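You operate a simulated robot arm through the tools that you are given. There is no shell and no other tool. Be economical: measure what you need, move in short steps, check, and stop when the job is done.

The job below is to be done with a simulated two-armed robot. You get a single attempt, and the scene is never put back.

Task
Start the switch box and fill both of its bar meters.
Fine: depth high, send to blue, blend slider at its high mark; leave it on.
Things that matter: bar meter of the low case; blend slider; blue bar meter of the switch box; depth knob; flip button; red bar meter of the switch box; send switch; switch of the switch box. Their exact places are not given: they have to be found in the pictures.

It is judged by the outcome, as a careful person would: the job done as asked, and still so three seconds after it is handed in. It fails if anything else is knocked over, pushed out of place, dropped, spilled or broken.

Robot
Two 7-joint arms with two-finger parallel grippers on one trunk, hanging from a carriage that runs on a gantry, over the field with the corners [-2262, 1003], [-2284, -277], [15, -317], [38, 962] (x, y) and turns from -6.44 to 5.568 rad about z. Base frame: it is fixed where the carriage stands at the start and does not move with it; the origin is on the floor, on the carriage's upright axis, x ahead of it, y to its left, z up; the surface under the hand at the start is at about z = 740. Readings come in mm, rad, newtons and seconds.
The left shoulder is at the start at [40, 173, 1514], the right one opposite. With the tool pointing down near the work surface each hand reaches from about 100 to 520 mm from the robot's upright axis, wherever it stands, measured 20 degrees to its own side. Places, roughly: bar meter of the low case [1400, 1400, 800]; blend slider [700, -500, 800]; blue bar meter of the switch box [800, -500, 800]; depth knob [700, -500, 800]; flip button [600, -500, 800]; red bar meter of the switch box [800, -500, 800]; send switch [700, -500, 800]; switch of the switch box [800, -500, 800]. Payload 3.43 kg a hand.
The tool frame of a hand sits at the grasp point between the pads (the TCP): z along the fingers, y along the line on which they close. The tips reach 30 mm beyond it. The gripper opens to 94 mm. The fingers are 28 mm wide and 10 mm thick; the gripper's body (50 by 96 mm) begins 55 mm behind the TCP.
Orientation is that of the tool frame in the base frame, as a unit quaternion [w, x, y, z]. With the fingers straight down and closing along the base's y, the tool's x points along the base's -x, its y along +y and its z along -z.

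Tools
- The arms move only by the tool play_rows. It takes "left_deltas", "right_deltas" or both (then of equal length, played together; a hand with none holds still); each is a list of rows, each an object of numbers (a shift or turn left out is 0, a gripper value left out holds the last): "x", "y", "z": the shift along the base's x, y, z in units of 50 mm (1.0 is 50 mm); "wx", "wy", "wz": the turn, a rotation vector about the base's x, y, z in units of 4 degrees (1.0 is 4 degrees). In form: [{"x": .., "y": .., "z": .., "wx": .., "wy": .., "wz": ..}, ...]. A call has 1 to 12 rows; each row shifts and turns the commanded pose from where the row before left it. "left_claw" and "right_claw" are, for a hand that has rows, the opening, from 0 (shut) to 1 (fully open), set as the call begins (left out, the last holds). A call with a number of a shift or a turn outside -1 to 1 is refused whole. Each row takes 0.2 s and may step no farther than 50 mm and 0.15 rad from the row before; otherwise, or with a gripper value out of range, the whole call is refused. Where a pose cannot be reached the arm comes as near as it can. A force on the tool above 40 N (or 10 N above the force at the start of the call, whichever is more), or a blocked arm, ends the call early, and 0.2 s more pass. Each finger travels about 72 mm/s and halts on what it meets, pressing with about 25 N; the grip force reading is that of the motor and also rises with nothing between the fingers. The clock runs only during rows and for 0.2 s after the last one: add rows that do not move to give the fingers time. It gives the time, the measured TCP pose, the force on the tool (base axes), the opening and the grip force at its end, in the units of the frame above (readings bear some noise), with the torque about the TCP (base axes, N m) and any sound that the robot's microphone picked up.
- Cameras (640 x 400 px; columns grow to the right, rows downward): "scene" is now at [224.6, -19.4, 1790.3]; the picture's right is [-0.51, -0.86, 0.00], its down [-0.75, 0.44, -0.49] and it looks along [0.42, -0.25, -0.87] (base axes); focal length 263 px, centre (320, 200). "left" rides on the left gripper at [76, -14, -102] in its tool frame; the picture's right is [0.18, 0.98, 0.00], its down [-0.75, 0.14, -0.64] and it looks along [-0.63, 0.12, 0.77] (tool axes); focal length 243 px, centre (320, 200). "right" rides on the right gripper at [76, 14, -102] in its tool frame; the picture's right is [-0.18, 0.98, 0.00], its down [-0.75, -0.14, -0.64] and it looks along [-0.63, -0.12, 0.77] (tool axes); focal length 243 px, centre (320, 200).
- grab_frame(camera): a new picture of that camera. The clock stands still meanwhile.
- lift_body(by): slides the trunk up (or, below 0, down) by that many mm; the arms and the scene camera ride with it, the base frame stays. It gives what a move gives, with no picture.
- base_move(legs): drives the robot by 1 to 6 legs, each [ahead, left, turn to the left] in mm, mm and rad, along the robot's own axes; the way and the turn of a leg run together, so that a leg with both is an arc; at most 1500 mm and 3.142 rad a leg. The arms and the cameras ride along, it lands a little off, and it stops where it bumps. It keeps to its track: a leg is cut to what the track allows. It gives what a move gives.
- pan_tilt(pan, tilt): turns the head with the scene camera to pan (to the left, within 1.501 rad either way) and tilt (down, from -0.506 to 1.204), counted from straight ahead of the robot. It gives what a move gives.
- measure_at(camera, pixels): for up to 12 pixels [column, row] of the newest picture of that camera ("zoom" is the newest enlarged one), the place [x, y, z] in the base frame of the surface seen there, good to about 3 mm, but the place of the scene camera against the robot may be out by one fixed shift of up to 18 mm in any direction. The clock stands still meanwhile.
- close_up(camera, box): a new picture of the part [left, top, right, bottom] of that camera's present view, enlarged. The clock stands still meanwhile.
- finish_job(): hands the job in; it is judged then, once.

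Keep the steps short. Do not move on a guess: measure, check each grasp and each placing, and mend mistakes. In all there are 80 turns and 70 pictures (those below and enlarged ones count). Leave the grippers open and the arms clear of the work at the hand-in unless told otherwise, and finish with a single line.

The tools are called after "Call:" as a command line: name --argument value ..., lists and objects as JSON in quotes. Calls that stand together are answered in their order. play_rows: Moves the arms, as the interface text tells. Its arguments: {"type":"object","properties":{"left_deltas":{"type":"array","items":{"type":"object","properties":{"x":{"type":"number"},"y":{"type":"number"},"z":{"type":"number"},"wx":{"type":"number"},"wy":{"type":"number"},"wz":{"type":"number"}}}},"left_claw":{"type":"number"},"right_deltas":{"type":"array","items":{"type":"object","properties":{"x":{"type":"number"},"y":{"type":"number"},"z":{"type":"number"},"wx":{"type":"number"},"wy":{"type":"number"},"wz":{"type":"number"}}}},"right_claw":{"type":"number"}},"required":[]} The other tools are called the same way: lift_body (by) slides the trunk up or down; base_move (legs) drives the base; pan_tilt (pan, tilt) turns the head that bears the scene camera; grab_frame (camera) takes a picture; measure_at (camera, pixels) gives the place of the surface under pixels of a picture; close_up (camera, box) takes an enlarged picture of a part of a camera's view; finish_job () hands the job in.

At the start:

```text
time_s: 0.0
left_position: [457.1, -75.6, 1158.0]
left_tcp_rot: [-0.001, 0.0, 1.0, 0.0]
left_contact_force: [-0.5, -0.8, 0.3]
left_ft_torque: [0.0, 0.01, 0.01]
left_width: 94.0
left_grasp_force: 0.1
right_position: [400.3, -459.2, 1083.1]
right_tcp_rot: [0.001, 0.0, 1.0, 0.0]
right_contact_force: [0.0, 0.1, -0.9]
right_ft_torque: [-0.01, 0.02, 0.0]
right_width: 94.0
right_grasp_force: 0.1
trunk travel left (down, up): [-667.0, 114.0]
robot x, y, heading: [2.7, -3.7, -0.005]
head pan, tilt: [-0.534, 1.061]
```

scene: 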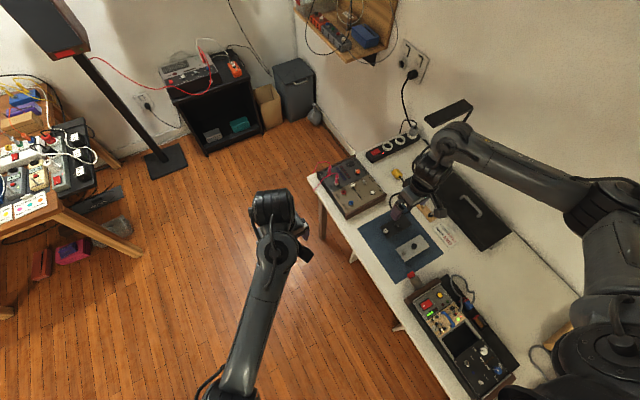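
right: 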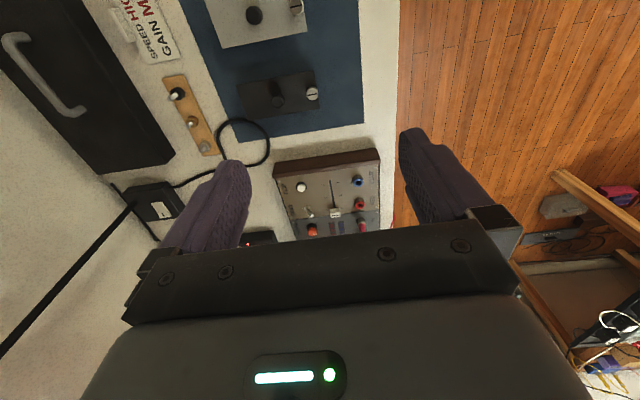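
left: 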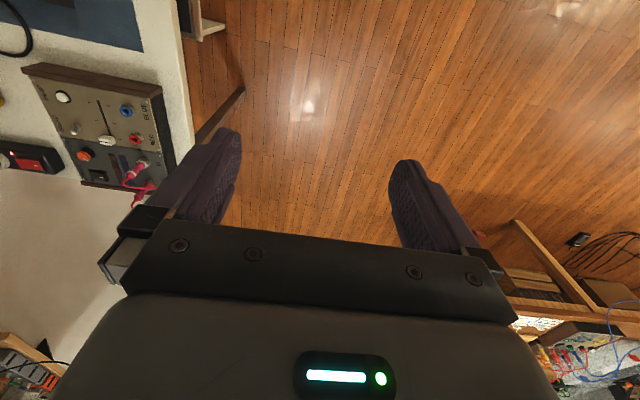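

I see a panel with knobs, a slider and coloured jacks in the left view near (100,130) and in the scene at (350,185). I'll take enlarged views of both.

Call:
close_up --camera "left" --box '[0, 40, 220, 220]'

Call:
close_up --camera "scene" --box '[290, 90, 530, 240]'

Call:
close_up --camera "scene" --box '[390, 250, 530, 400]'

```text
2.22 times, centred on (110, 130) of left
```

zoom: 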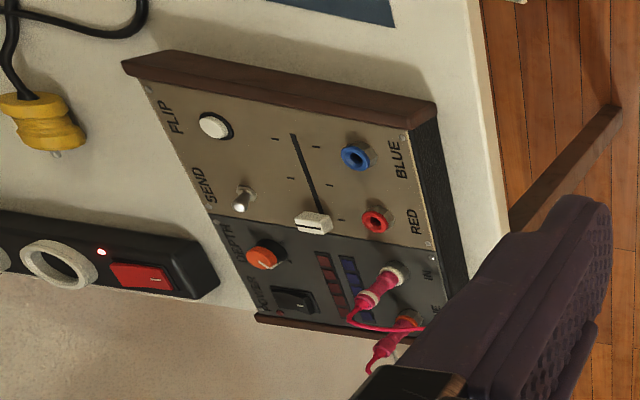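

```text
2.67 times, centred on (410, 165) of scene
```

zoom: 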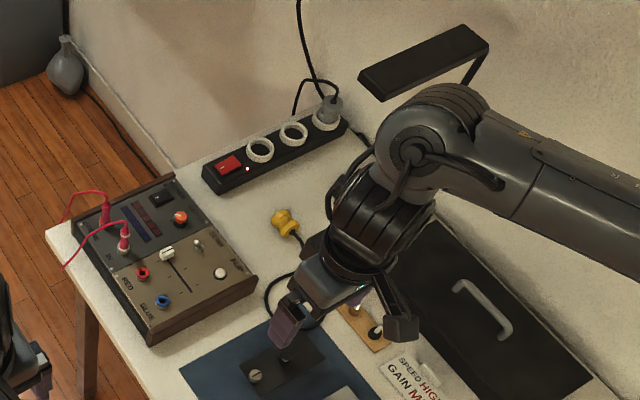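

```text
2.67 times, centred on (460, 325) of scene
```

zoom: 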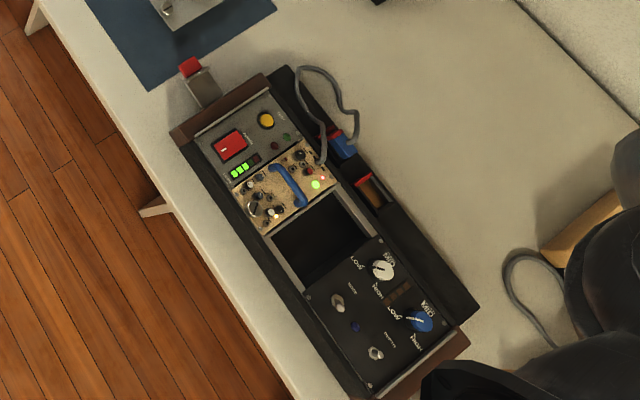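

The switch box has a power rocker, depth knob, send lever, flip button, blend slider, and two meters. Red leads run from it to a case on the black shelf. I'll look at that case, the low right-arm view, and the yellow plug's cord.

Call:
close_up --camera "scene" --box '[140, 20, 300, 160]'

Call:
close_up --camera "right" --box '[90, 0, 400, 240]'

Call:
close_up --camera "left" --box '[0, 90, 160, 200]'

```text
2.86 times, centred on (220, 90) of scene
```

zoom: 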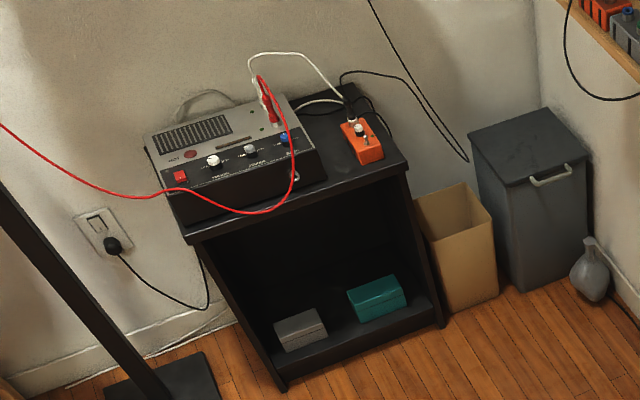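

```text
1.67 times, centred on (245, 120) of right
```

zoom: 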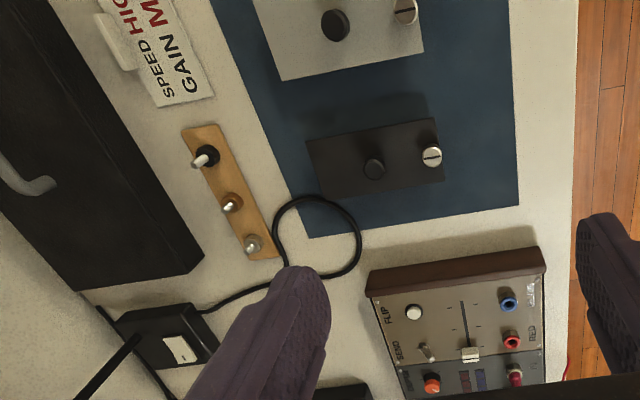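

```text
3.64 times, centred on (80, 145) of left
```

zoom: 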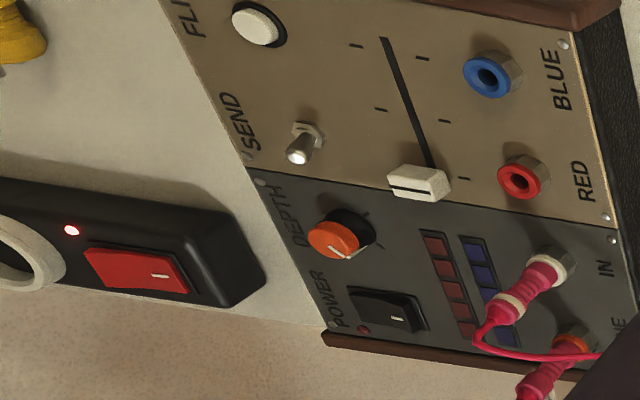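

The yellow plug belongs to a black adapter with its own switch, so it isn't the box's. Next I'll measure the switch box in the left zoom and the leads' far ends.

Call:
measure_at --camera "zoom" --pixels '[[258, 26], [300, 150], [384, 40], [418, 182], [430, 165], [342, 237], [372, 303], [402, 318], [490, 75], [520, 178], [435, 280], [510, 335]]'

Call:
close_up --camera "scene" --box '[150, 30, 250, 110]'

Call:
pan_tilt --pan 0.3 --tilt 0.7

Call:
grab_frame --camera "scene"

```text
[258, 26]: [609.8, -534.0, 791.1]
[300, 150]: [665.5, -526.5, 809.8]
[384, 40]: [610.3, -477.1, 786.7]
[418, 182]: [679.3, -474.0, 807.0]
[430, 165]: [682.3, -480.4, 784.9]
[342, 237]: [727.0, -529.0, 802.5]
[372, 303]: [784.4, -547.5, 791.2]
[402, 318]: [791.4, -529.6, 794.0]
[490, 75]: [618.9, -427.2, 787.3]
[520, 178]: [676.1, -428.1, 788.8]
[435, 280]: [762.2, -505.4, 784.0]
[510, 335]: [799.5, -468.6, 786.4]
```

```text
5.00 times, centred on (200, 70) of scene
```

zoom: 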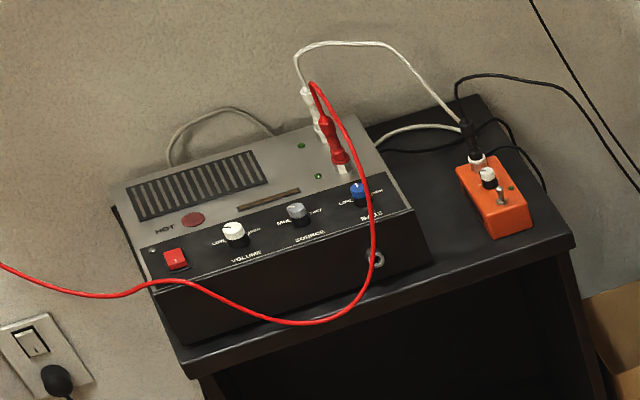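

```text
time_s: 1.2
left_position: [456.7, -75.2, 1157.8]
left_tcp_rot: [-0.001, 0.0, 1.0, 0.0]
left_contact_force: [-0.5, -0.5, 0.1]
left_ft_torque: [-0.01, -0.02, -0.02]
left_width: 94.1
left_grasp_force: 0.1
right_position: [400.3, -459.8, 1082.9]
right_tcp_rot: [0.0, 0.0, 1.0, 0.001]
right_contact_force: [-0.6, -0.1, -0.5]
right_ft_torque: [0.02, 0.02, -0.02]
right_width: 93.7
right_grasp_force: 0.1
trunk travel left (down, up): [-667.0, 114.0]
robot x, y, heading: [0.7, -2.7, 0.0]
head pan, tilt: [0.3, 0.7]
```

```text
59 pictures are left
```

scene: 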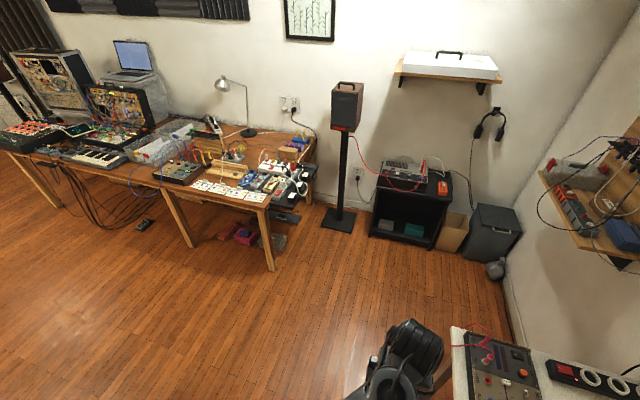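

I need to find the "low case" at about [1400,1400,800]; I'll measure candidates on the left table and zoom in.

Call:
measure_at --camera "scene" --pixels '[[180, 170], [230, 170], [270, 165], [285, 180], [115, 115], [160, 150], [405, 170], [230, 190], [40, 80]]'

Call:
close_up --camera "scene" --box '[140, 100, 340, 225]'

Call:
close_up --camera "scene" --box '[420, 310, 560, 400]'

```text
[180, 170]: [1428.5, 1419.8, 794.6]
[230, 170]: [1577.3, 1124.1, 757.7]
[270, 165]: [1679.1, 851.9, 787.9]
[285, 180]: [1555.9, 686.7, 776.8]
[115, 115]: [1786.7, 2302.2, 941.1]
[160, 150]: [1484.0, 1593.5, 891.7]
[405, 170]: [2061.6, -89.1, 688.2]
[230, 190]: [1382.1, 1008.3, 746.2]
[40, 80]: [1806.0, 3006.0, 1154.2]
```

```text
3.20 times, centred on (240, 162) of scene
```

zoom: 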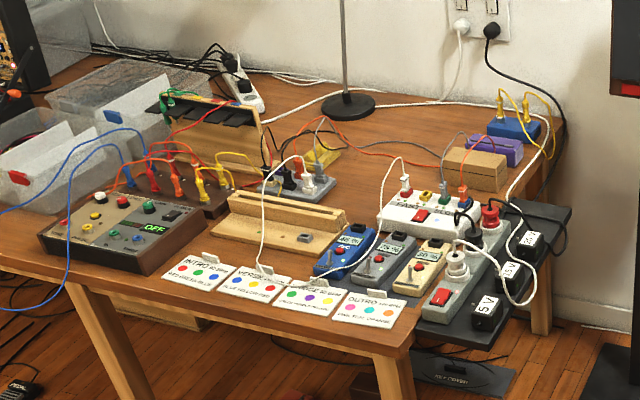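

```text
4.44 times, centred on (490, 355) of scene
```

zoom: 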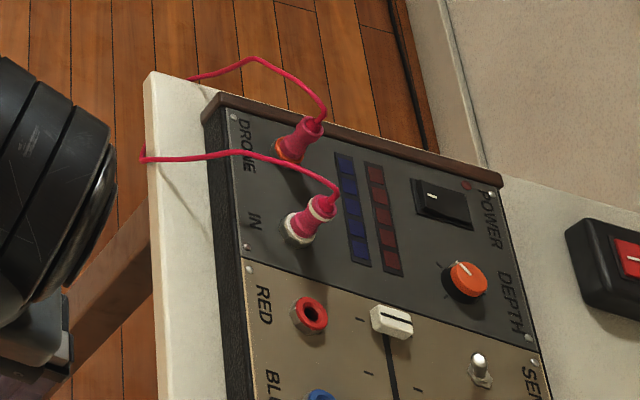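

The pink lead already patches DRONE to IN. The low case ("OFF" box) on the left table isn't part of this job. I'll aim the head at the switch box and check wall, table and tick positions.

Call:
pan_tilt --pan -0.6 --tilt 0.8

Call:
grab_frame --camera "scene"

Call:
measure_at --camera "left" --pixels '[[116, 135], [95, 117], [87, 105], [100, 105], [75, 125], [145, 178], [60, 100], [182, 120]]'

```text
time_s: 2.4
left_position: [457.3, -76.4, 1157.4]
left_tcp_rot: [0.0, 0.001, 1.0, 0.0]
left_contact_force: [0.2, -0.8, -0.7]
left_ft_torque: [0.03, -0.03, 0.02]
left_width: 93.7
left_grasp_force: 0.0
right_position: [400.9, -459.9, 1081.1]
right_tcp_rot: [0.0, -0.001, 1.0, 0.0]
right_contact_force: [-0.3, -0.7, 0.1]
right_ft_torque: [0.0, 0.01, -0.01]
right_width: 94.0
right_grasp_force: 0.0
trunk travel left (down, up): [-667.0, 114.0]
robot x, y, heading: [1.8, -0.5, 0.003]
head pan, tilt: [-0.6, 0.799]
```

```text
56 pictures are left
```

scene: 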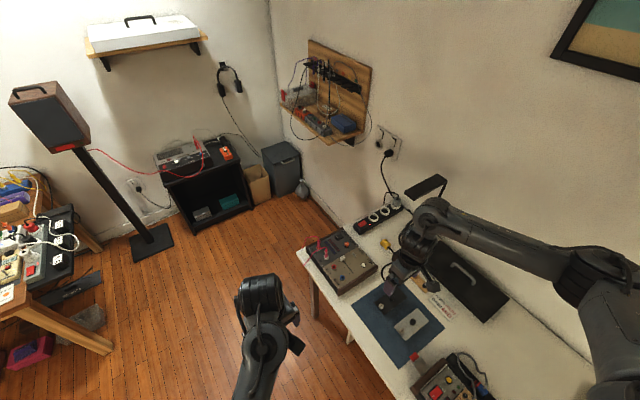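

```text
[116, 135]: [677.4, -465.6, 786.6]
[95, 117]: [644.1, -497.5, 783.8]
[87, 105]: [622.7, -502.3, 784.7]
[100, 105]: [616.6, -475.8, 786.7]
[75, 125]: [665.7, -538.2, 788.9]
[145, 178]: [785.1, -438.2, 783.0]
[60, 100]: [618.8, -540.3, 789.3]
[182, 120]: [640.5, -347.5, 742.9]
```

Call:
measure_at --camera "scene" --pixels '[[500, 180], [420, 187], [385, 140], [440, 185], [330, 110], [345, 145], [345, 270], [470, 300]]'

```text
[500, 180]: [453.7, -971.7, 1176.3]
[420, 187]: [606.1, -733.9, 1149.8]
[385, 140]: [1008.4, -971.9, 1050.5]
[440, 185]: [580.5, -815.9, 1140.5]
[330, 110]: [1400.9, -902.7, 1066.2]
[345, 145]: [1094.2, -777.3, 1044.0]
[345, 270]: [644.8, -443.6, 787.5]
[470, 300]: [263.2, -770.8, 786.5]
```

The wall is at y≈-972 and a lamp head hangs near (606,-734,1150). Before driving I'll measure where the right arm's elbow and forearm are.

Call:
measure_at --camera "scene" --pixels '[[435, 205], [460, 222], [520, 250], [560, 262], [595, 262], [600, 300], [630, 290], [620, 370], [425, 238], [405, 265]]'

Call:
close_up --camera "scene" --box '[290, 190, 400, 310]'

```text
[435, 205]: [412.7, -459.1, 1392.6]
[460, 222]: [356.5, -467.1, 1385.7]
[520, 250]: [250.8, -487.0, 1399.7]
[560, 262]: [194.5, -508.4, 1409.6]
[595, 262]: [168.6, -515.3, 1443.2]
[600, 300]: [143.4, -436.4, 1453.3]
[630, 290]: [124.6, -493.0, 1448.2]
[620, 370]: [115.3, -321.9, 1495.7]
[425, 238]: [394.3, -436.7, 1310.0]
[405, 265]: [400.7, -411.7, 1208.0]
```

```text
3.33 times, centred on (345, 250) of scene
```

zoom: 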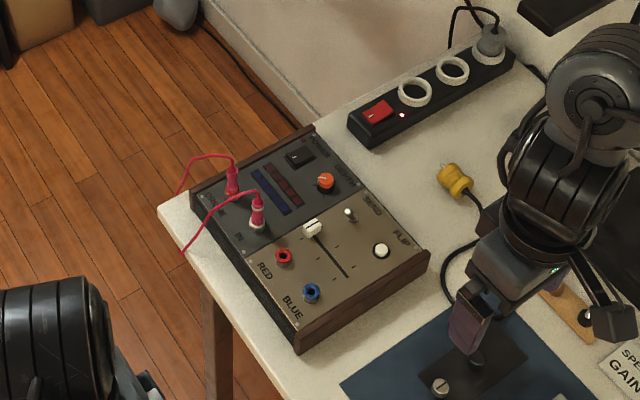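

The elbow is at about (150,-510,1440), outboard and high. I'll turn the robot 0.6 left in place so the right shoulder leads, then slide to about (20,-300). The hand travels at z≈1083, clear of everything low.

Call:
base_move --legs '[[0, 0, 0.6], [-153, -259, 0]]'

Call:
pan_tilt --pan -0.95 --tilt 0.85

Call:
grab_frame --camera "scene"

Call:
grab_frame --camera "right"

```text
time_s: 6.1
left_position: [433.5, -100.7, 1157.2]
left_tcp_rot: [0.0, -0.301, 0.954, 0.001]
left_contact_force: [-0.7, -0.3, 0.3]
left_ft_torque: [0.01, -0.02, 0.02]
left_width: 94.2
left_grasp_force: 0.0
right_position: [607.8, -449.0, 1082.5]
right_tcp_rot: [0.0, -0.3, 0.954, 0.0]
right_contact_force: [-0.8, -0.5, 0.3]
right_ft_torque: [0.02, 0.0, 0.03]
right_width: 94.0
right_grasp_force: 0.1
trunk travel left (down, up): [-667.0, 114.0]
robot x, y, heading: [14.7, -299.4, 0.612]
head pan, tilt: [-0.6, 0.799]
```

```text
time_s: 6.9
left_position: [433.6, -101.2, 1158.3]
left_tcp_rot: [0.0, -0.3, 0.954, 0.0]
left_contact_force: [0.7, 0.2, 0.0]
left_ft_torque: [-0.01, 0.03, 0.01]
left_width: 93.9
left_grasp_force: 0.1
right_position: [607.3, -449.0, 1083.4]
right_tcp_rot: [0.0, -0.3, 0.954, 0.0]
right_contact_force: [-0.6, 0.1, 0.1]
right_ft_torque: [0.02, 0.0, 0.02]
right_width: 94.0
right_grasp_force: 0.1
trunk travel left (down, up): [-667.0, 114.0]
robot x, y, heading: [16.1, -304.5, 0.613]
head pan, tilt: [-0.949, 0.85]
```

```text
54 pictures are left
```

scene: 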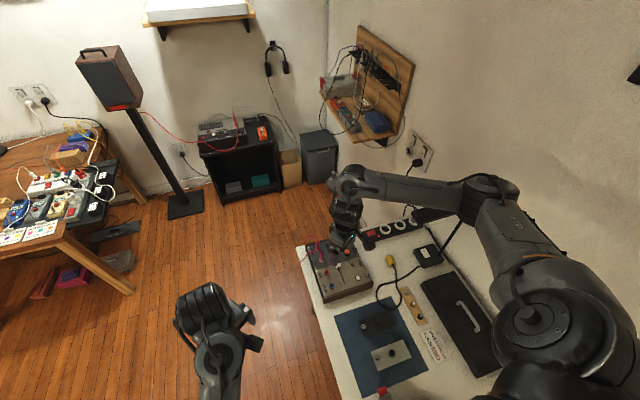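

```text
53 pictures are left
```

right: 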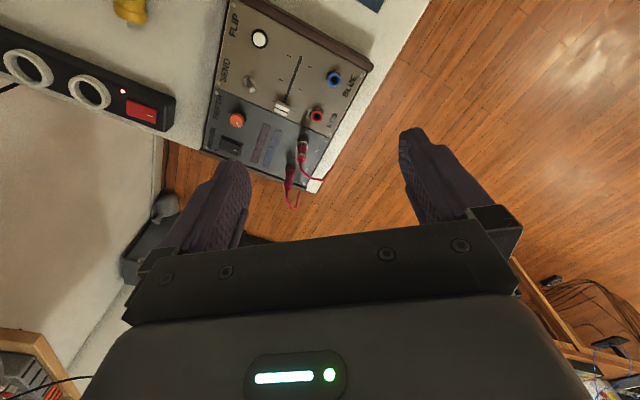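

The box is in the right camera. I'll check the lamp's exact location, because the arm will drop to that height.

Call:
close_up --camera "scene" --box '[340, 130, 520, 260]'

Call:
close_up --camera "right" --box '[190, 0, 390, 220]'

```text
3.08 times, centred on (430, 195) of scene
```

zoom: 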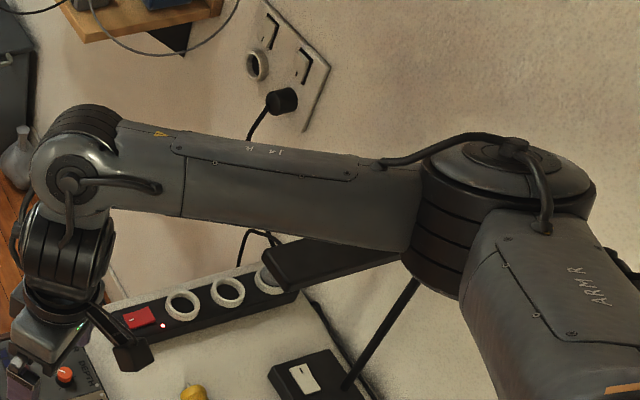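

```text
1.82 times, centred on (290, 110) of right
```

zoom: 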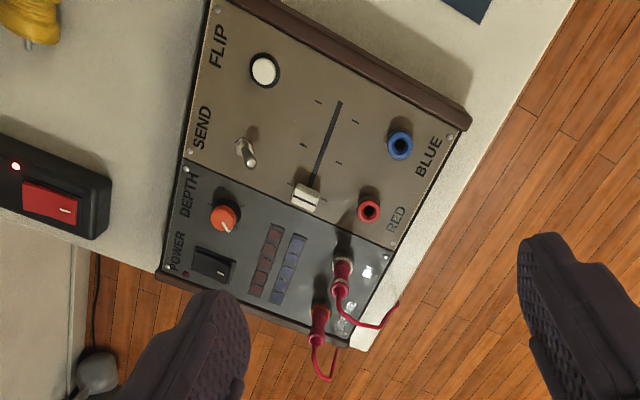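

The lamp stands on the black square base, its head right under my elbow/forearm, so lowering here would hit it. I'll measure it.

Call:
measure_at --camera "scene" --pixels '[[423, 218], [450, 204], [427, 210], [453, 210], [456, 215], [446, 235], [424, 255], [432, 250], [412, 252]]'

```text
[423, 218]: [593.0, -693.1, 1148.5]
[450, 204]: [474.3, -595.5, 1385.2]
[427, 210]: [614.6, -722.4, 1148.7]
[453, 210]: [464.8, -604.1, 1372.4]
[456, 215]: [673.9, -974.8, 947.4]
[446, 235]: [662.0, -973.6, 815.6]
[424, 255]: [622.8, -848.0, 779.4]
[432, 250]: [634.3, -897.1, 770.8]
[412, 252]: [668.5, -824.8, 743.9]
```

The lamp head tip is near (600,-690,1148), free-standing, so the arm must stay above or beside it. I'll raise the right hand 100 mm while squaring it to the base axes, then lower the trunk only about 200 mm.

Call:
play_rows --right_deltas '[{"z": 1, "wz": -1}, {"z": 1, "wz": -1}, {"wz": -1}, {"wz": -1}, {"wz": -1}, {"wz": -1}, {"wz": -1}, {"wz": -1}, {"wz": -0.75}]'

Call:
lift_body --by -180

Call:
grab_frame --camera "scene"

Call:
grab_frame --camera "right"

```text
time_s: 8.9
left_position: [433.4, -102.1, 1158.3]
left_tcp_rot: [-0.001, -0.301, 0.954, 0.0]
left_contact_force: [0.1, 0.0, -0.4]
left_ft_torque: [0.01, 0.02, 0.01]
left_width: 94.1
left_grasp_force: 0.1
right_position: [606.2, -448.4, 1182.1]
right_tcp_rot: [0.0, 0.0, 1.0, 0.0]
right_contact_force: [0.5, -0.8, -0.1]
right_ft_torque: [-0.01, -0.02, -0.01]
right_width: 94.1
right_grasp_force: 0.1
trunk travel left (down, up): [-667.0, 114.0]
robot x, y, heading: [18.8, -302.6, 0.608]
head pan, tilt: [-0.949, 0.85]
```

```text
time_s: 10.9
left_position: [432.2, -101.9, 977.2]
left_tcp_rot: [0.0, -0.301, 0.954, 0.0]
left_contact_force: [-0.3, 0.9, 0.6]
left_ft_torque: [0.0, 0.0, 0.0]
left_width: 93.8
left_grasp_force: 0.0
right_position: [607.0, -448.2, 1003.2]
right_tcp_rot: [0.0, 0.001, 1.0, 0.0]
right_contact_force: [-0.2, -1.0, -0.4]
right_ft_torque: [0.01, 0.0, 0.04]
right_width: 94.3
right_grasp_force: 0.0
trunk travel left (down, up): [-487.0, 294.0]
robot x, y, heading: [12.6, -302.1, 0.611]
head pan, tilt: [-0.949, 0.85]
```

```text
50 pictures are left
```

scene: 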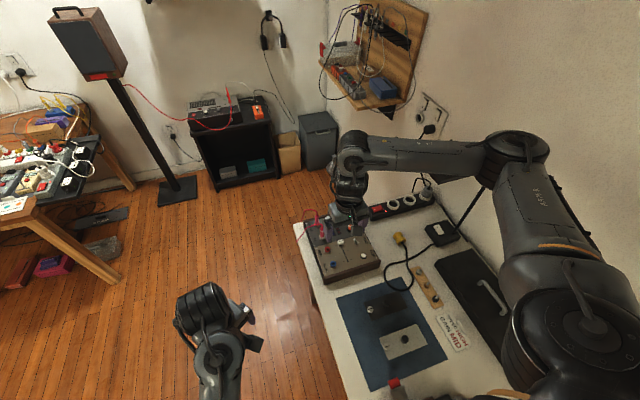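

```text
49 pictures are left
```

right: 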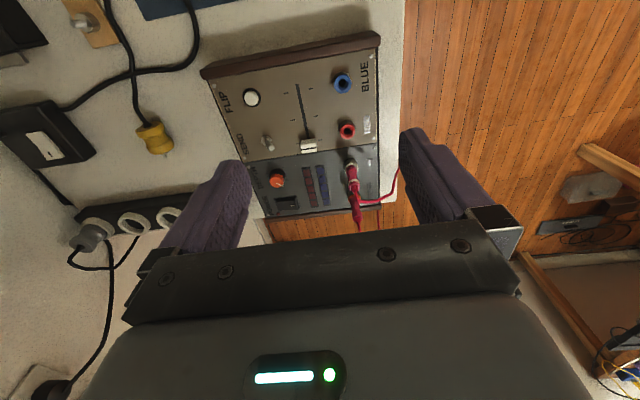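

Clear so far. I'll take a detailed close-up of the panel from the right camera.

Call:
close_up --camera "right" --box '[200, 30, 400, 230]'

Call:
close_up --camera "right" --box '[230, 120, 330, 220]'

```text
2.00 times, centred on (300, 130) of right
```

zoom: 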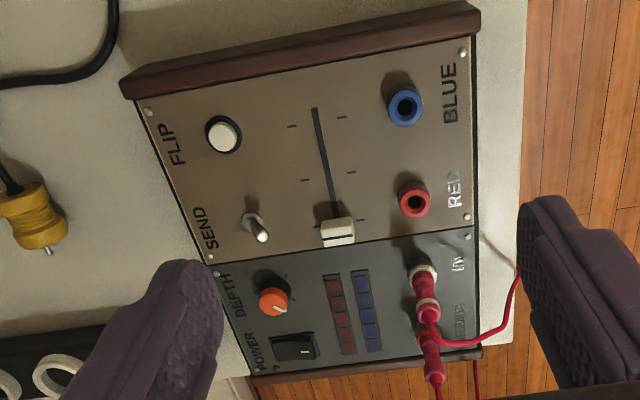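

```text
4.00 times, centred on (280, 170) of right
```

zoom: 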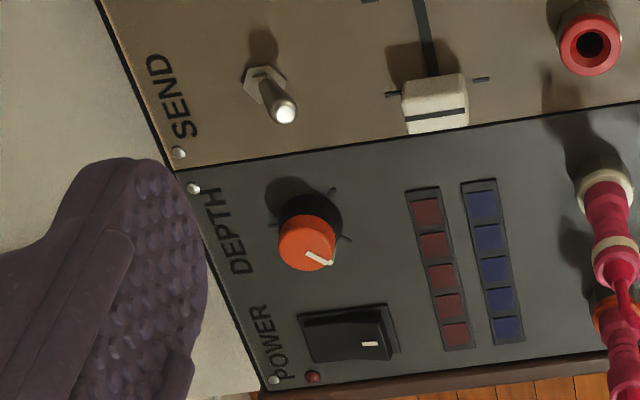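

The knob pointer sits at its low tick; its ticks run clockwise (from above) through the wall side to the high one. Now I'll measure the main points in this close-up.

Call:
measure_at --camera "zoom" --pixels '[[265, 80], [288, 113], [262, 98], [306, 240], [330, 262], [335, 190], [348, 238], [271, 222], [435, 95], [322, 335], [375, 345], [445, 120]]'

Call:
close_up --camera "right" --box '[250, 70, 350, 160]'

```text
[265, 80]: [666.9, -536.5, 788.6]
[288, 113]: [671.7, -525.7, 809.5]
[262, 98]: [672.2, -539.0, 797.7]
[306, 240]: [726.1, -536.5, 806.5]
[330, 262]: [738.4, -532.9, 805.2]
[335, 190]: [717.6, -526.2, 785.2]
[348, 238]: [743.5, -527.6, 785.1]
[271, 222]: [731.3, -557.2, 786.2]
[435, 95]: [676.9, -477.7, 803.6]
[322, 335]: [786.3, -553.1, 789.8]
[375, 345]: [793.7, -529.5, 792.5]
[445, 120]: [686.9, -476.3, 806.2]
```

```text
4.44 times, centred on (300, 115) of right
```

zoom: 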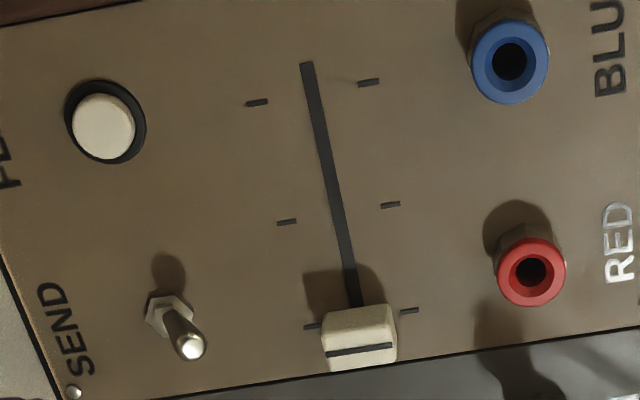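

Call:
measure_at --camera "zoom" --pixels '[[153, 315], [160, 300], [170, 335], [190, 346], [257, 103], [368, 82], [308, 65], [288, 222], [312, 326], [410, 310], [345, 320], [108, 125]]'

```text
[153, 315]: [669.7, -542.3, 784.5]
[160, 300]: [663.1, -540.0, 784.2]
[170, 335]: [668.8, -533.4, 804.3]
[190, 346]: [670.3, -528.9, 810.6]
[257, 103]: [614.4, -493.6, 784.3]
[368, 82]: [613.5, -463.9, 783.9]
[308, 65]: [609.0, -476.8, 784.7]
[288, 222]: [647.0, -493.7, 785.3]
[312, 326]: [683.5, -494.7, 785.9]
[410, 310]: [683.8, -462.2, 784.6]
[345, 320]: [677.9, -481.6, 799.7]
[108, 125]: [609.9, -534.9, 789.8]
```

Ticks: high at x≈614, low at 683.7 (cap there now), track y≈-478. The lever leans +y. The rocker's +y end (with the mark) stands slightly proud. I'll close the right fingers and hover over that end at z≈900.

Call:
play_rows --right_claw 0 --right_deltas '[{"x": 0.75, "y": -0.32}, {"x": 0.75, "y": -0.32}, {"x": 0.75, "y": -0.33}, {"x": 0.75, "y": -0.33, "z": -0.5}, {"x": 0.68, "y": -0.3, "z": -0.8}, {"z": -0.8}]'

Call:
grab_frame --camera "right"

Call:
grab_frame --camera "scene"

```text
refused: row 5 steps farther than a row can; nothing moved
```

```text
45 pictures are left
```

right: 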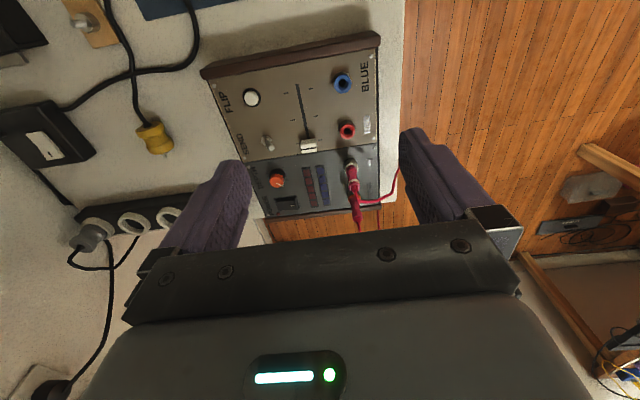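

```text
44 pictures are left
```

scene: 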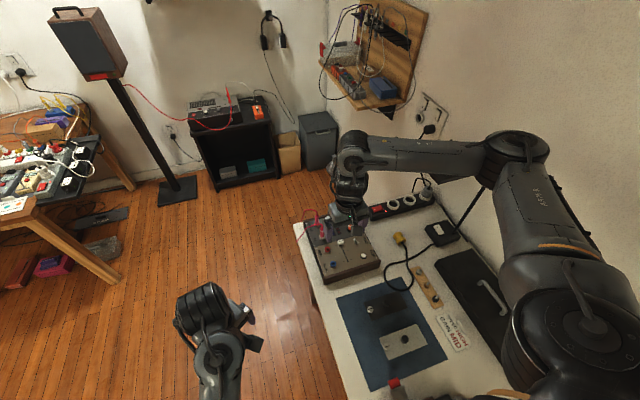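

One row was too long and nothing moved, so I'll send it with shorter steps.

Call:
play_rows --right_claw 0 --right_deltas '[{"x": 0.75, "y": -0.32}, {"x": 0.75, "y": -0.32}, {"x": 0.75, "y": -0.33}, {"x": 0.75, "y": -0.33}, {"x": 0.66, "y": -0.32, "z": -0.4}, {"z": -0.8}, {"z": -0.8}]'

Call:
grab_frame --camera "right"

Call:
grab_frame --camera "scene"

```text
time_s: 12.5
left_position: [433.7, -99.2, 977.6]
left_tcp_rot: [0.001, -0.302, 0.953, 0.001]
left_contact_force: [0.3, -0.1, 0.3]
left_ft_torque: [-0.04, 0.0, 0.01]
left_width: 93.9
left_grasp_force: 0.0
right_position: [791.9, -527.0, 901.5]
right_tcp_rot: [0.0, -0.002, 1.0, 0.001]
right_contact_force: [0.6, -0.3, 0.0]
right_ft_torque: [-0.04, 0.02, 0.02]
right_width: 0.1
right_grasp_force: 24.8
trunk travel left (down, up): [-487.0, 294.0]
robot x, y, heading: [14.3, -301.7, 0.608]
head pan, tilt: [-0.949, 0.85]
```

```text
43 pictures are left
```

right: 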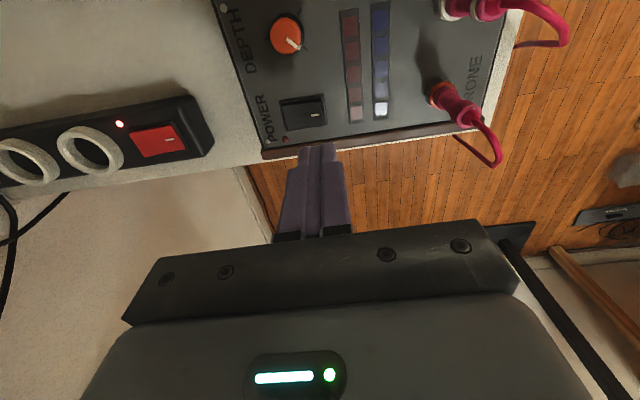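

```text
42 pictures are left
```

scene: 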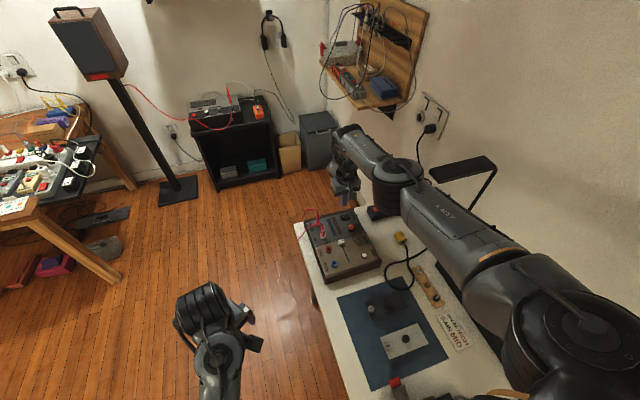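

It reached with the tool straight down. I'll recheck the rocker from this closer view.

Call:
close_up --camera "right" --box '[210, 0, 410, 160]'

Call:
measure_at --camera "right" --pixels '[[286, 108], [304, 113], [322, 110], [318, 98], [322, 122], [285, 139], [330, 135], [320, 148], [288, 38], [296, 47], [354, 112], [379, 108]]'

```text
2.50 times, centred on (310, 80) of right
```

zoom: 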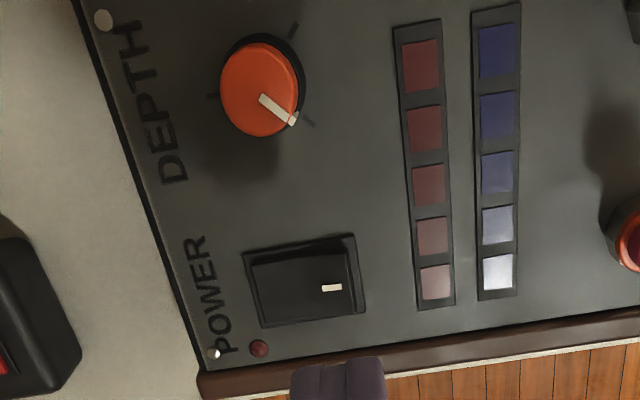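

```text
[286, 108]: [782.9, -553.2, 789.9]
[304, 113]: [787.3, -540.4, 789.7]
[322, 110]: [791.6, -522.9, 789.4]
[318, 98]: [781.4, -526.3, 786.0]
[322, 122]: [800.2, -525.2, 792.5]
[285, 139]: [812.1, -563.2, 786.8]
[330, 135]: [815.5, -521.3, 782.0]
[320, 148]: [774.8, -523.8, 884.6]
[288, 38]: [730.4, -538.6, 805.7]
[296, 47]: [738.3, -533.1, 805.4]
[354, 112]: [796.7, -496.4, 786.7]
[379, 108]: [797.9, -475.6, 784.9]
```

The rocker is centred at about (790,-540), and its marked +y half is the raised one. I'll move y -4 mm, descend to just above, then press in small steps.

Call:
play_rows --right_deltas '[{"y": -0.08, "z": -0.5}, {"z": -0.5}, {"z": -0.5}, {"z": -0.06}, {"z": -0.06}, {"z": -0.06}, {"z": -0.04}]'

```text
time_s: 13.9
left_position: [433.0, -102.4, 977.9]
left_tcp_rot: [0.0, -0.301, 0.954, 0.0]
left_contact_force: [0.9, -0.7, 0.6]
left_ft_torque: [0.0, 0.02, -0.02]
left_width: 94.3
left_grasp_force: 0.0
right_position: [791.8, -533.8, 822.6]
right_tcp_rot: [0.0, 0.003, 1.0, 0.002]
right_contact_force: [-7.2, 1.5, 17.0]
right_ft_torque: [-0.15, 0.17, -0.04]
right_width: 0.0
right_grasp_force: 25.1
trunk travel left (down, up): [-487.0, 294.0]
robot x, y, heading: [12.1, -303.1, 0.613]
head pan, tilt: [-0.949, 0.85]
heard: click
stopped in row 6 (right hand): the force on the tool passed its limit at 48 N (the readings are from after the stop); the commanded pose is now the measured one
```

A click was heard. I'll raise the hand and look.

Call:
play_rows --right_deltas '[{"z": 0.8}, {"z": 0.8}]'

Call:
close_up --camera "right" --box '[210, 0, 410, 160]'

Call:
close_up --camera "scene" --box '[290, 190, 400, 290]'

```text
time_s: 14.5
left_position: [432.2, -103.2, 978.4]
left_tcp_rot: [0.0, -0.3, 0.954, 0.0]
left_contact_force: [0.4, 0.3, 0.1]
left_ft_torque: [0.05, 0.01, 0.03]
left_width: 93.9
left_grasp_force: 0.1
right_position: [792.2, -533.8, 902.9]
right_tcp_rot: [-0.001, 0.001, 1.0, 0.0]
right_contact_force: [0.0, 0.4, 0.2]
right_ft_torque: [-0.01, 0.01, -0.01]
right_width: 0.0
right_grasp_force: 25.4
trunk travel left (down, up): [-487.0, 294.0]
robot x, y, heading: [15.0, -299.6, 0.609]
head pan, tilt: [-0.949, 0.85]
```

```text
2.50 times, centred on (310, 80) of right
```

zoom: 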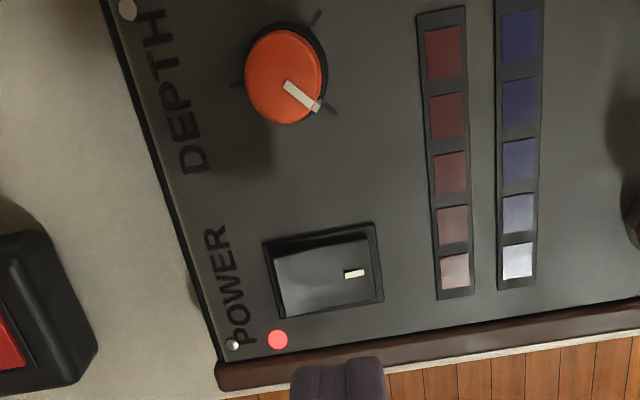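

```text
4.00 times, centred on (345, 240) of scene
```

zoom: 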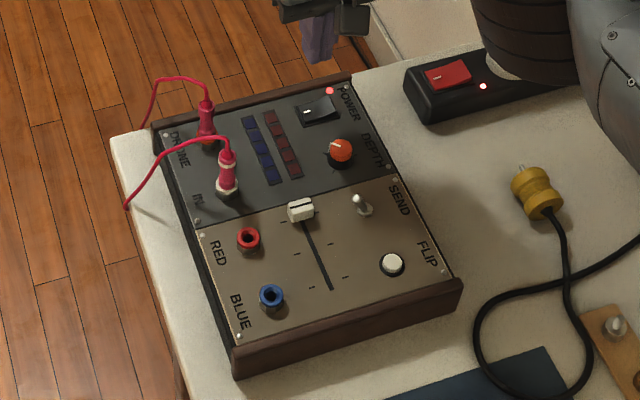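

The power LED is lit. Next is the depth knob, centred at about (730.5,-539), top at z≈806. It needs about 270° clockwise, so I'll hover above it, half-open the gripper, and pre-turn +68° to make two long strokes.

Call:
play_rows --right_claw 0.55 --right_deltas '[{"x": -0.62, "y": -0.05, "wz": 1}, {"x": -0.61, "y": -0.05, "wz": 1}, {"wz": 1}, {"wz": 1}, {"wz": 1}, {"wz": 1}, {"wz": 1}, {"wz": 1}, {"wz": 1}, {"wz": 1}, {"wz": 1}, {"wz": 1}]'

Call:
play_rows --right_deltas '[{"wz": 1}, {"wz": 1}, {"wz": 1}, {"wz": 1}, {"wz": 1}]'

Call:
grab_frame --camera "scene"

Call:
grab_frame --camera "right"

```text
time_s: 17.1
left_position: [433.2, -101.5, 977.5]
left_tcp_rot: [0.0, -0.301, 0.954, 0.0]
left_contact_force: [0.6, 0.0, 0.1]
left_ft_torque: [-0.02, 0.02, 0.0]
left_width: 93.9
left_grasp_force: 0.1
right_position: [729.1, -537.7, 901.9]
right_tcp_rot: [-0.002, -0.406, 0.914, 0.001]
right_contact_force: [0.4, -1.2, 1.3]
right_ft_torque: [-0.02, 0.01, -0.02]
right_width: 51.8
right_grasp_force: 0.2
trunk travel left (down, up): [-487.0, 294.0]
robot x, y, heading: [13.6, -300.9, 0.608]
head pan, tilt: [-0.949, 0.85]
```

```text
time_s: 18.3
left_position: [433.0, -102.5, 977.9]
left_tcp_rot: [0.0, -0.301, 0.954, 0.0]
left_contact_force: [0.7, 0.5, -0.1]
left_ft_torque: [-0.01, 0.04, 0.03]
left_width: 93.9
left_grasp_force: 0.1
right_position: [729.2, -538.0, 901.8]
right_tcp_rot: [-0.002, -0.559, 0.829, 0.001]
right_contact_force: [-0.3, 1.0, -0.3]
right_ft_torque: [-0.04, -0.01, -0.01]
right_width: 51.8
right_grasp_force: 0.0
trunk travel left (down, up): [-487.0, 294.0]
robot x, y, heading: [12.2, -302.5, 0.614]
head pan, tilt: [-0.949, 0.85]
```

```text
38 pictures are left
```

scene: 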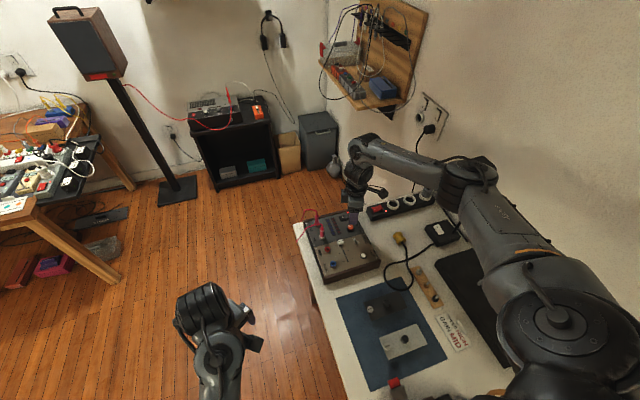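

```text
37 pictures are left
```

right: 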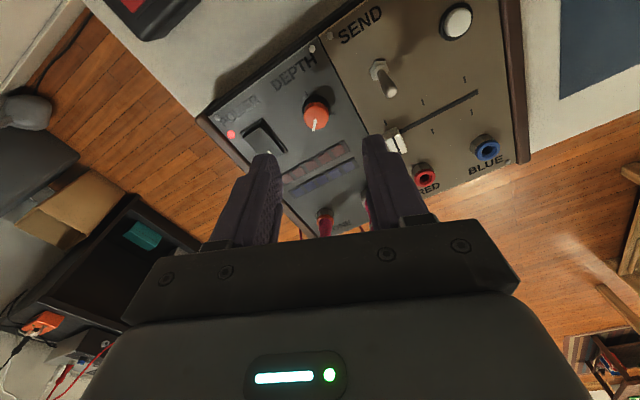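

The wrist allows that yaw. The elbow now hides the lamp head, so I'll check its height and the knob's place.

Call:
measure_at --camera "scene" --pixels '[[470, 170], [465, 200], [440, 190], [420, 178], [490, 215]]'

Call:
measure_at --camera "right" --pixels '[[316, 107], [314, 124], [309, 97], [328, 105], [380, 70], [391, 92]]'

Call:
close_up --camera "scene" --box '[380, 130, 520, 250]'

```text
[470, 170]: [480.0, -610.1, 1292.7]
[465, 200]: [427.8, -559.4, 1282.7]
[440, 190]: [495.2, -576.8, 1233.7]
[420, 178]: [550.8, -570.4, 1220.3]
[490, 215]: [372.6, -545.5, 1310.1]
```

```text
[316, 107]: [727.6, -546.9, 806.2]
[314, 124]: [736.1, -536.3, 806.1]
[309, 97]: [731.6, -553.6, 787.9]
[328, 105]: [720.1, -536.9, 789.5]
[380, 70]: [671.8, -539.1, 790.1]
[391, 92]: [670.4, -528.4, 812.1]
```

```text
3.33 times, centred on (450, 190) of scene
```

zoom: 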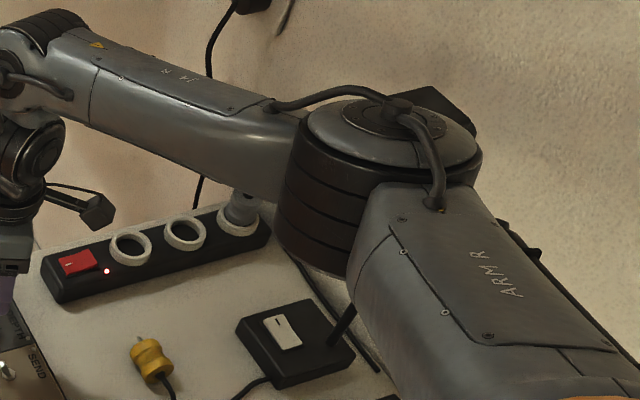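

The elbow (z≈1290) stays clear of the lamp head. I'll descend with open fingers around the knob to TCP z≈820, checking force.

Call:
play_rows --right_deltas '[{"x": 0.02, "y": -0.03, "z": -0.5}, {"z": -0.5}, {"z": -0.3}, {"z": -0.2}, {"z": -0.12}]'

Call:
close_up --camera "right" --box '[200, 40, 440, 240]'

```text
time_s: 19.5
left_position: [433.5, -102.0, 978.6]
left_tcp_rot: [0.0, -0.301, 0.954, 0.0]
left_contact_force: [0.1, 0.1, 0.5]
left_ft_torque: [-0.02, 0.02, 0.02]
left_width: 94.1
left_grasp_force: 0.2
right_position: [730.3, -539.6, 818.4]
right_tcp_rot: [-0.001, -0.558, 0.83, 0.001]
right_contact_force: [-0.1, -0.1, 1.0]
right_ft_torque: [0.02, 0.02, 0.0]
right_width: 51.6
right_grasp_force: 0.1
trunk travel left (down, up): [-487.0, 294.0]
robot x, y, heading: [14.8, -302.9, 0.614]
head pan, tilt: [-0.949, 0.85]
```

```text
2.00 times, centred on (320, 140) of right
```

zoom: 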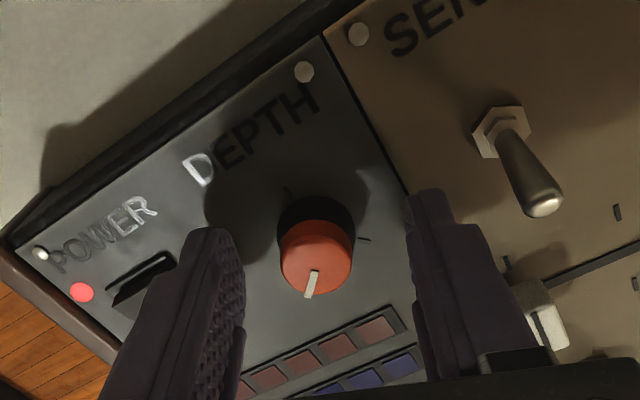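

The fingers straddle the knob with no contact. I'll close first and read the width.

Call:
play_rows --right_claw 0 --right_deltas '[{}, {}, {}]'

```text
time_s: 20.3
left_position: [433.5, -102.9, 976.8]
left_tcp_rot: [0.0, -0.301, 0.954, 0.0]
left_contact_force: [0.0, -0.2, 0.3]
left_ft_torque: [0.01, -0.02, -0.01]
left_width: 93.8
left_grasp_force: 0.0
right_position: [731.7, -538.8, 819.4]
right_tcp_rot: [-0.001, -0.558, 0.83, 0.001]
right_contact_force: [7.8, -1.7, -8.5]
right_ft_torque: [0.14, -0.29, -0.01]
right_width: 21.3
right_grasp_force: 44.8
trunk travel left (down, up): [-487.0, 294.0]
robot x, y, heading: [12.4, -303.5, 0.609]
head pan, tilt: [-0.949, 0.85]
```

Gripped at 21 mm. I'll turn 44° clockwise and check the result.

Call:
play_rows --right_deltas '[{"wz": -1}, {"wz": -1}, {"wz": -1}, {"wz": -1}, {"wz": -1}, {"wz": -1}, {"wz": -1}, {"wz": -1}, {"wz": -1}, {"wz": -1}, {"wz": -1}]'

Call:
close_up --camera "right" --box '[200, 40, 440, 240]'

```text
time_s: 22.7
left_position: [433.8, -102.5, 978.0]
left_tcp_rot: [0.0, -0.301, 0.954, 0.0]
left_contact_force: [0.2, -0.2, -0.1]
left_ft_torque: [-0.03, 0.02, -0.02]
left_width: 94.3
left_grasp_force: 0.1
right_position: [731.2, -539.7, 821.9]
right_tcp_rot: [-0.001, -0.205, 0.979, 0.002]
right_contact_force: [16.4, -6.7, -29.5]
right_ft_torque: [-0.03, -0.72, 0.0]
right_width: 21.2
right_grasp_force: 44.7
trunk travel left (down, up): [-487.0, 294.0]
robot x, y, heading: [15.2, -302.4, 0.608]
head pan, tilt: [-0.949, 0.85]
```

```text
2.00 times, centred on (320, 140) of right
```

zoom: 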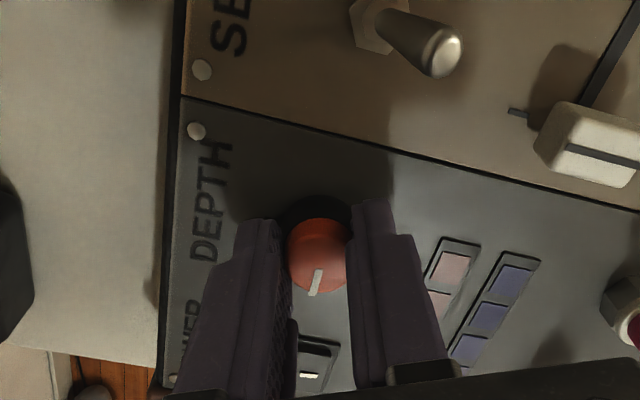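

The knob turns with the grip, but the tool shows -29 N in z (pulling up). I'll ease the command down 3 mm to relieve it and read the force.

Call:
play_rows --right_deltas '[{"z": -0.03, "x": -0.01}, {"z": -0.03, "x": -0.01}]'

```text
time_s: 23.3
left_position: [433.4, -103.3, 979.7]
left_tcp_rot: [0.0, -0.301, 0.954, 0.001]
left_contact_force: [0.3, -0.4, 0.1]
left_ft_torque: [0.03, -0.01, 0.0]
left_width: 93.8
left_grasp_force: 0.1
right_position: [730.7, -539.6, 820.1]
right_tcp_rot: [-0.001, -0.207, 0.978, 0.003]
right_contact_force: [-9.1, -0.6, 27.8]
right_ft_torque: [-0.26, 0.66, 0.0]
right_width: 21.0
right_grasp_force: 44.9
trunk travel left (down, up): [-487.0, 294.0]
robot x, y, heading: [15.3, -302.3, 0.608]
head pan, tilt: [-0.949, 0.85]
```

Slightly too far; I'll come back 1.5 mm and turn the next 44°.

Call:
play_rows --right_deltas '[{"z": 0.03, "x": 0.005, "wz": -1}, {"wz": -1}, {"wz": -1}, {"wz": -1}, {"wz": -1}, {"wz": -1}, {"wz": -1}, {"wz": -1}, {"wz": -1}, {"wz": -1}, {"wz": -1}]'

```text
time_s: 24.3
left_position: [433.1, -102.6, 977.1]
left_tcp_rot: [0.0, -0.3, 0.954, -0.001]
left_contact_force: [-0.2, 0.1, 0.3]
left_ft_torque: [0.0, 0.04, -0.01]
left_width: 94.2
left_grasp_force: 0.0
right_position: [731.8, -540.7, 821.1]
right_tcp_rot: [0.0, -0.085, 0.996, 0.003]
right_contact_force: [-3.2, -1.7, 13.8]
right_ft_torque: [-0.15, 0.56, 0.01]
right_width: 21.1
right_grasp_force: 45.1
trunk travel left (down, up): [-487.0, 294.0]
robot x, y, heading: [9.4, -300.8, 0.61]
head pan, tilt: [-0.949, 0.85]
stopped in row 4 (right hand): the force on the tool passed its limit at 40 N (the readings are from after the stop); the commanded pose is now the measured one
```

Force limit stopped it at yaw ≈10° (58° turned so far). I'll release to relieve the strain and regrip here.

Call:
play_rows --right_claw 0.4 --right_deltas '[{}, {}]'

Call:
play_rows --right_claw 0 --right_deltas '[{}, {}]'

Call:
play_rows --right_deltas '[{"wz": -1}, {"wz": -1}, {"wz": -1}, {"wz": -1}, {"wz": -1}, {"wz": -1}, {"wz": -1}, {"wz": -1}, {"wz": -1}, {"wz": -1}]'

```text
time_s: 24.9
left_position: [432.5, -102.0, 977.2]
left_tcp_rot: [0.0, -0.3, 0.954, 0.0]
left_contact_force: [0.0, -0.2, -0.6]
left_ft_torque: [-0.01, -0.01, -0.02]
left_width: 93.9
left_grasp_force: 0.1
right_position: [728.9, -537.7, 819.0]
right_tcp_rot: [0.0, -0.085, 0.996, 0.003]
right_contact_force: [-0.1, -0.8, 0.2]
right_ft_torque: [0.01, 0.01, 0.01]
right_width: 37.7
right_grasp_force: 0.0
trunk travel left (down, up): [-487.0, 294.0]
robot x, y, heading: [12.4, -302.4, 0.609]
head pan, tilt: [-0.949, 0.85]
```

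```text
time_s: 25.5
left_position: [433.3, -102.0, 978.2]
left_tcp_rot: [-0.001, -0.3, 0.954, -0.001]
left_contact_force: [0.1, -0.5, -1.1]
left_ft_torque: [0.03, -0.06, -0.01]
left_width: 93.8
left_grasp_force: 0.1
right_position: [730.6, -541.3, 818.6]
right_tcp_rot: [0.0, -0.084, 0.996, 0.002]
right_contact_force: [3.8, -3.5, -6.1]
right_ft_torque: [-0.08, -0.13, -0.01]
right_width: 21.3
right_grasp_force: 45.0
trunk travel left (down, up): [-487.0, 294.0]
robot x, y, heading: [17.0, -302.4, 0.607]
head pan, tilt: [-0.949, 0.85]
```

```text
time_s: 27.7
left_position: [433.3, -101.4, 977.6]
left_tcp_rot: [0.0, -0.301, 0.954, -0.001]
left_contact_force: [0.0, -0.6, -0.7]
left_ft_torque: [-0.01, -0.02, 0.02]
left_width: 94.1
left_grasp_force: 0.2
right_position: [730.1, -540.6, 819.5]
right_tcp_rot: [0.0, 0.262, 0.965, 0.003]
right_contact_force: [4.7, -2.8, -10.8]
right_ft_torque: [-0.06, -0.13, -0.02]
right_width: 21.3
right_grasp_force: 45.3
trunk travel left (down, up): [-487.0, 294.0]
robot x, y, heading: [15.5, -300.7, 0.615]
head pan, tilt: [-0.949, 0.85]
```

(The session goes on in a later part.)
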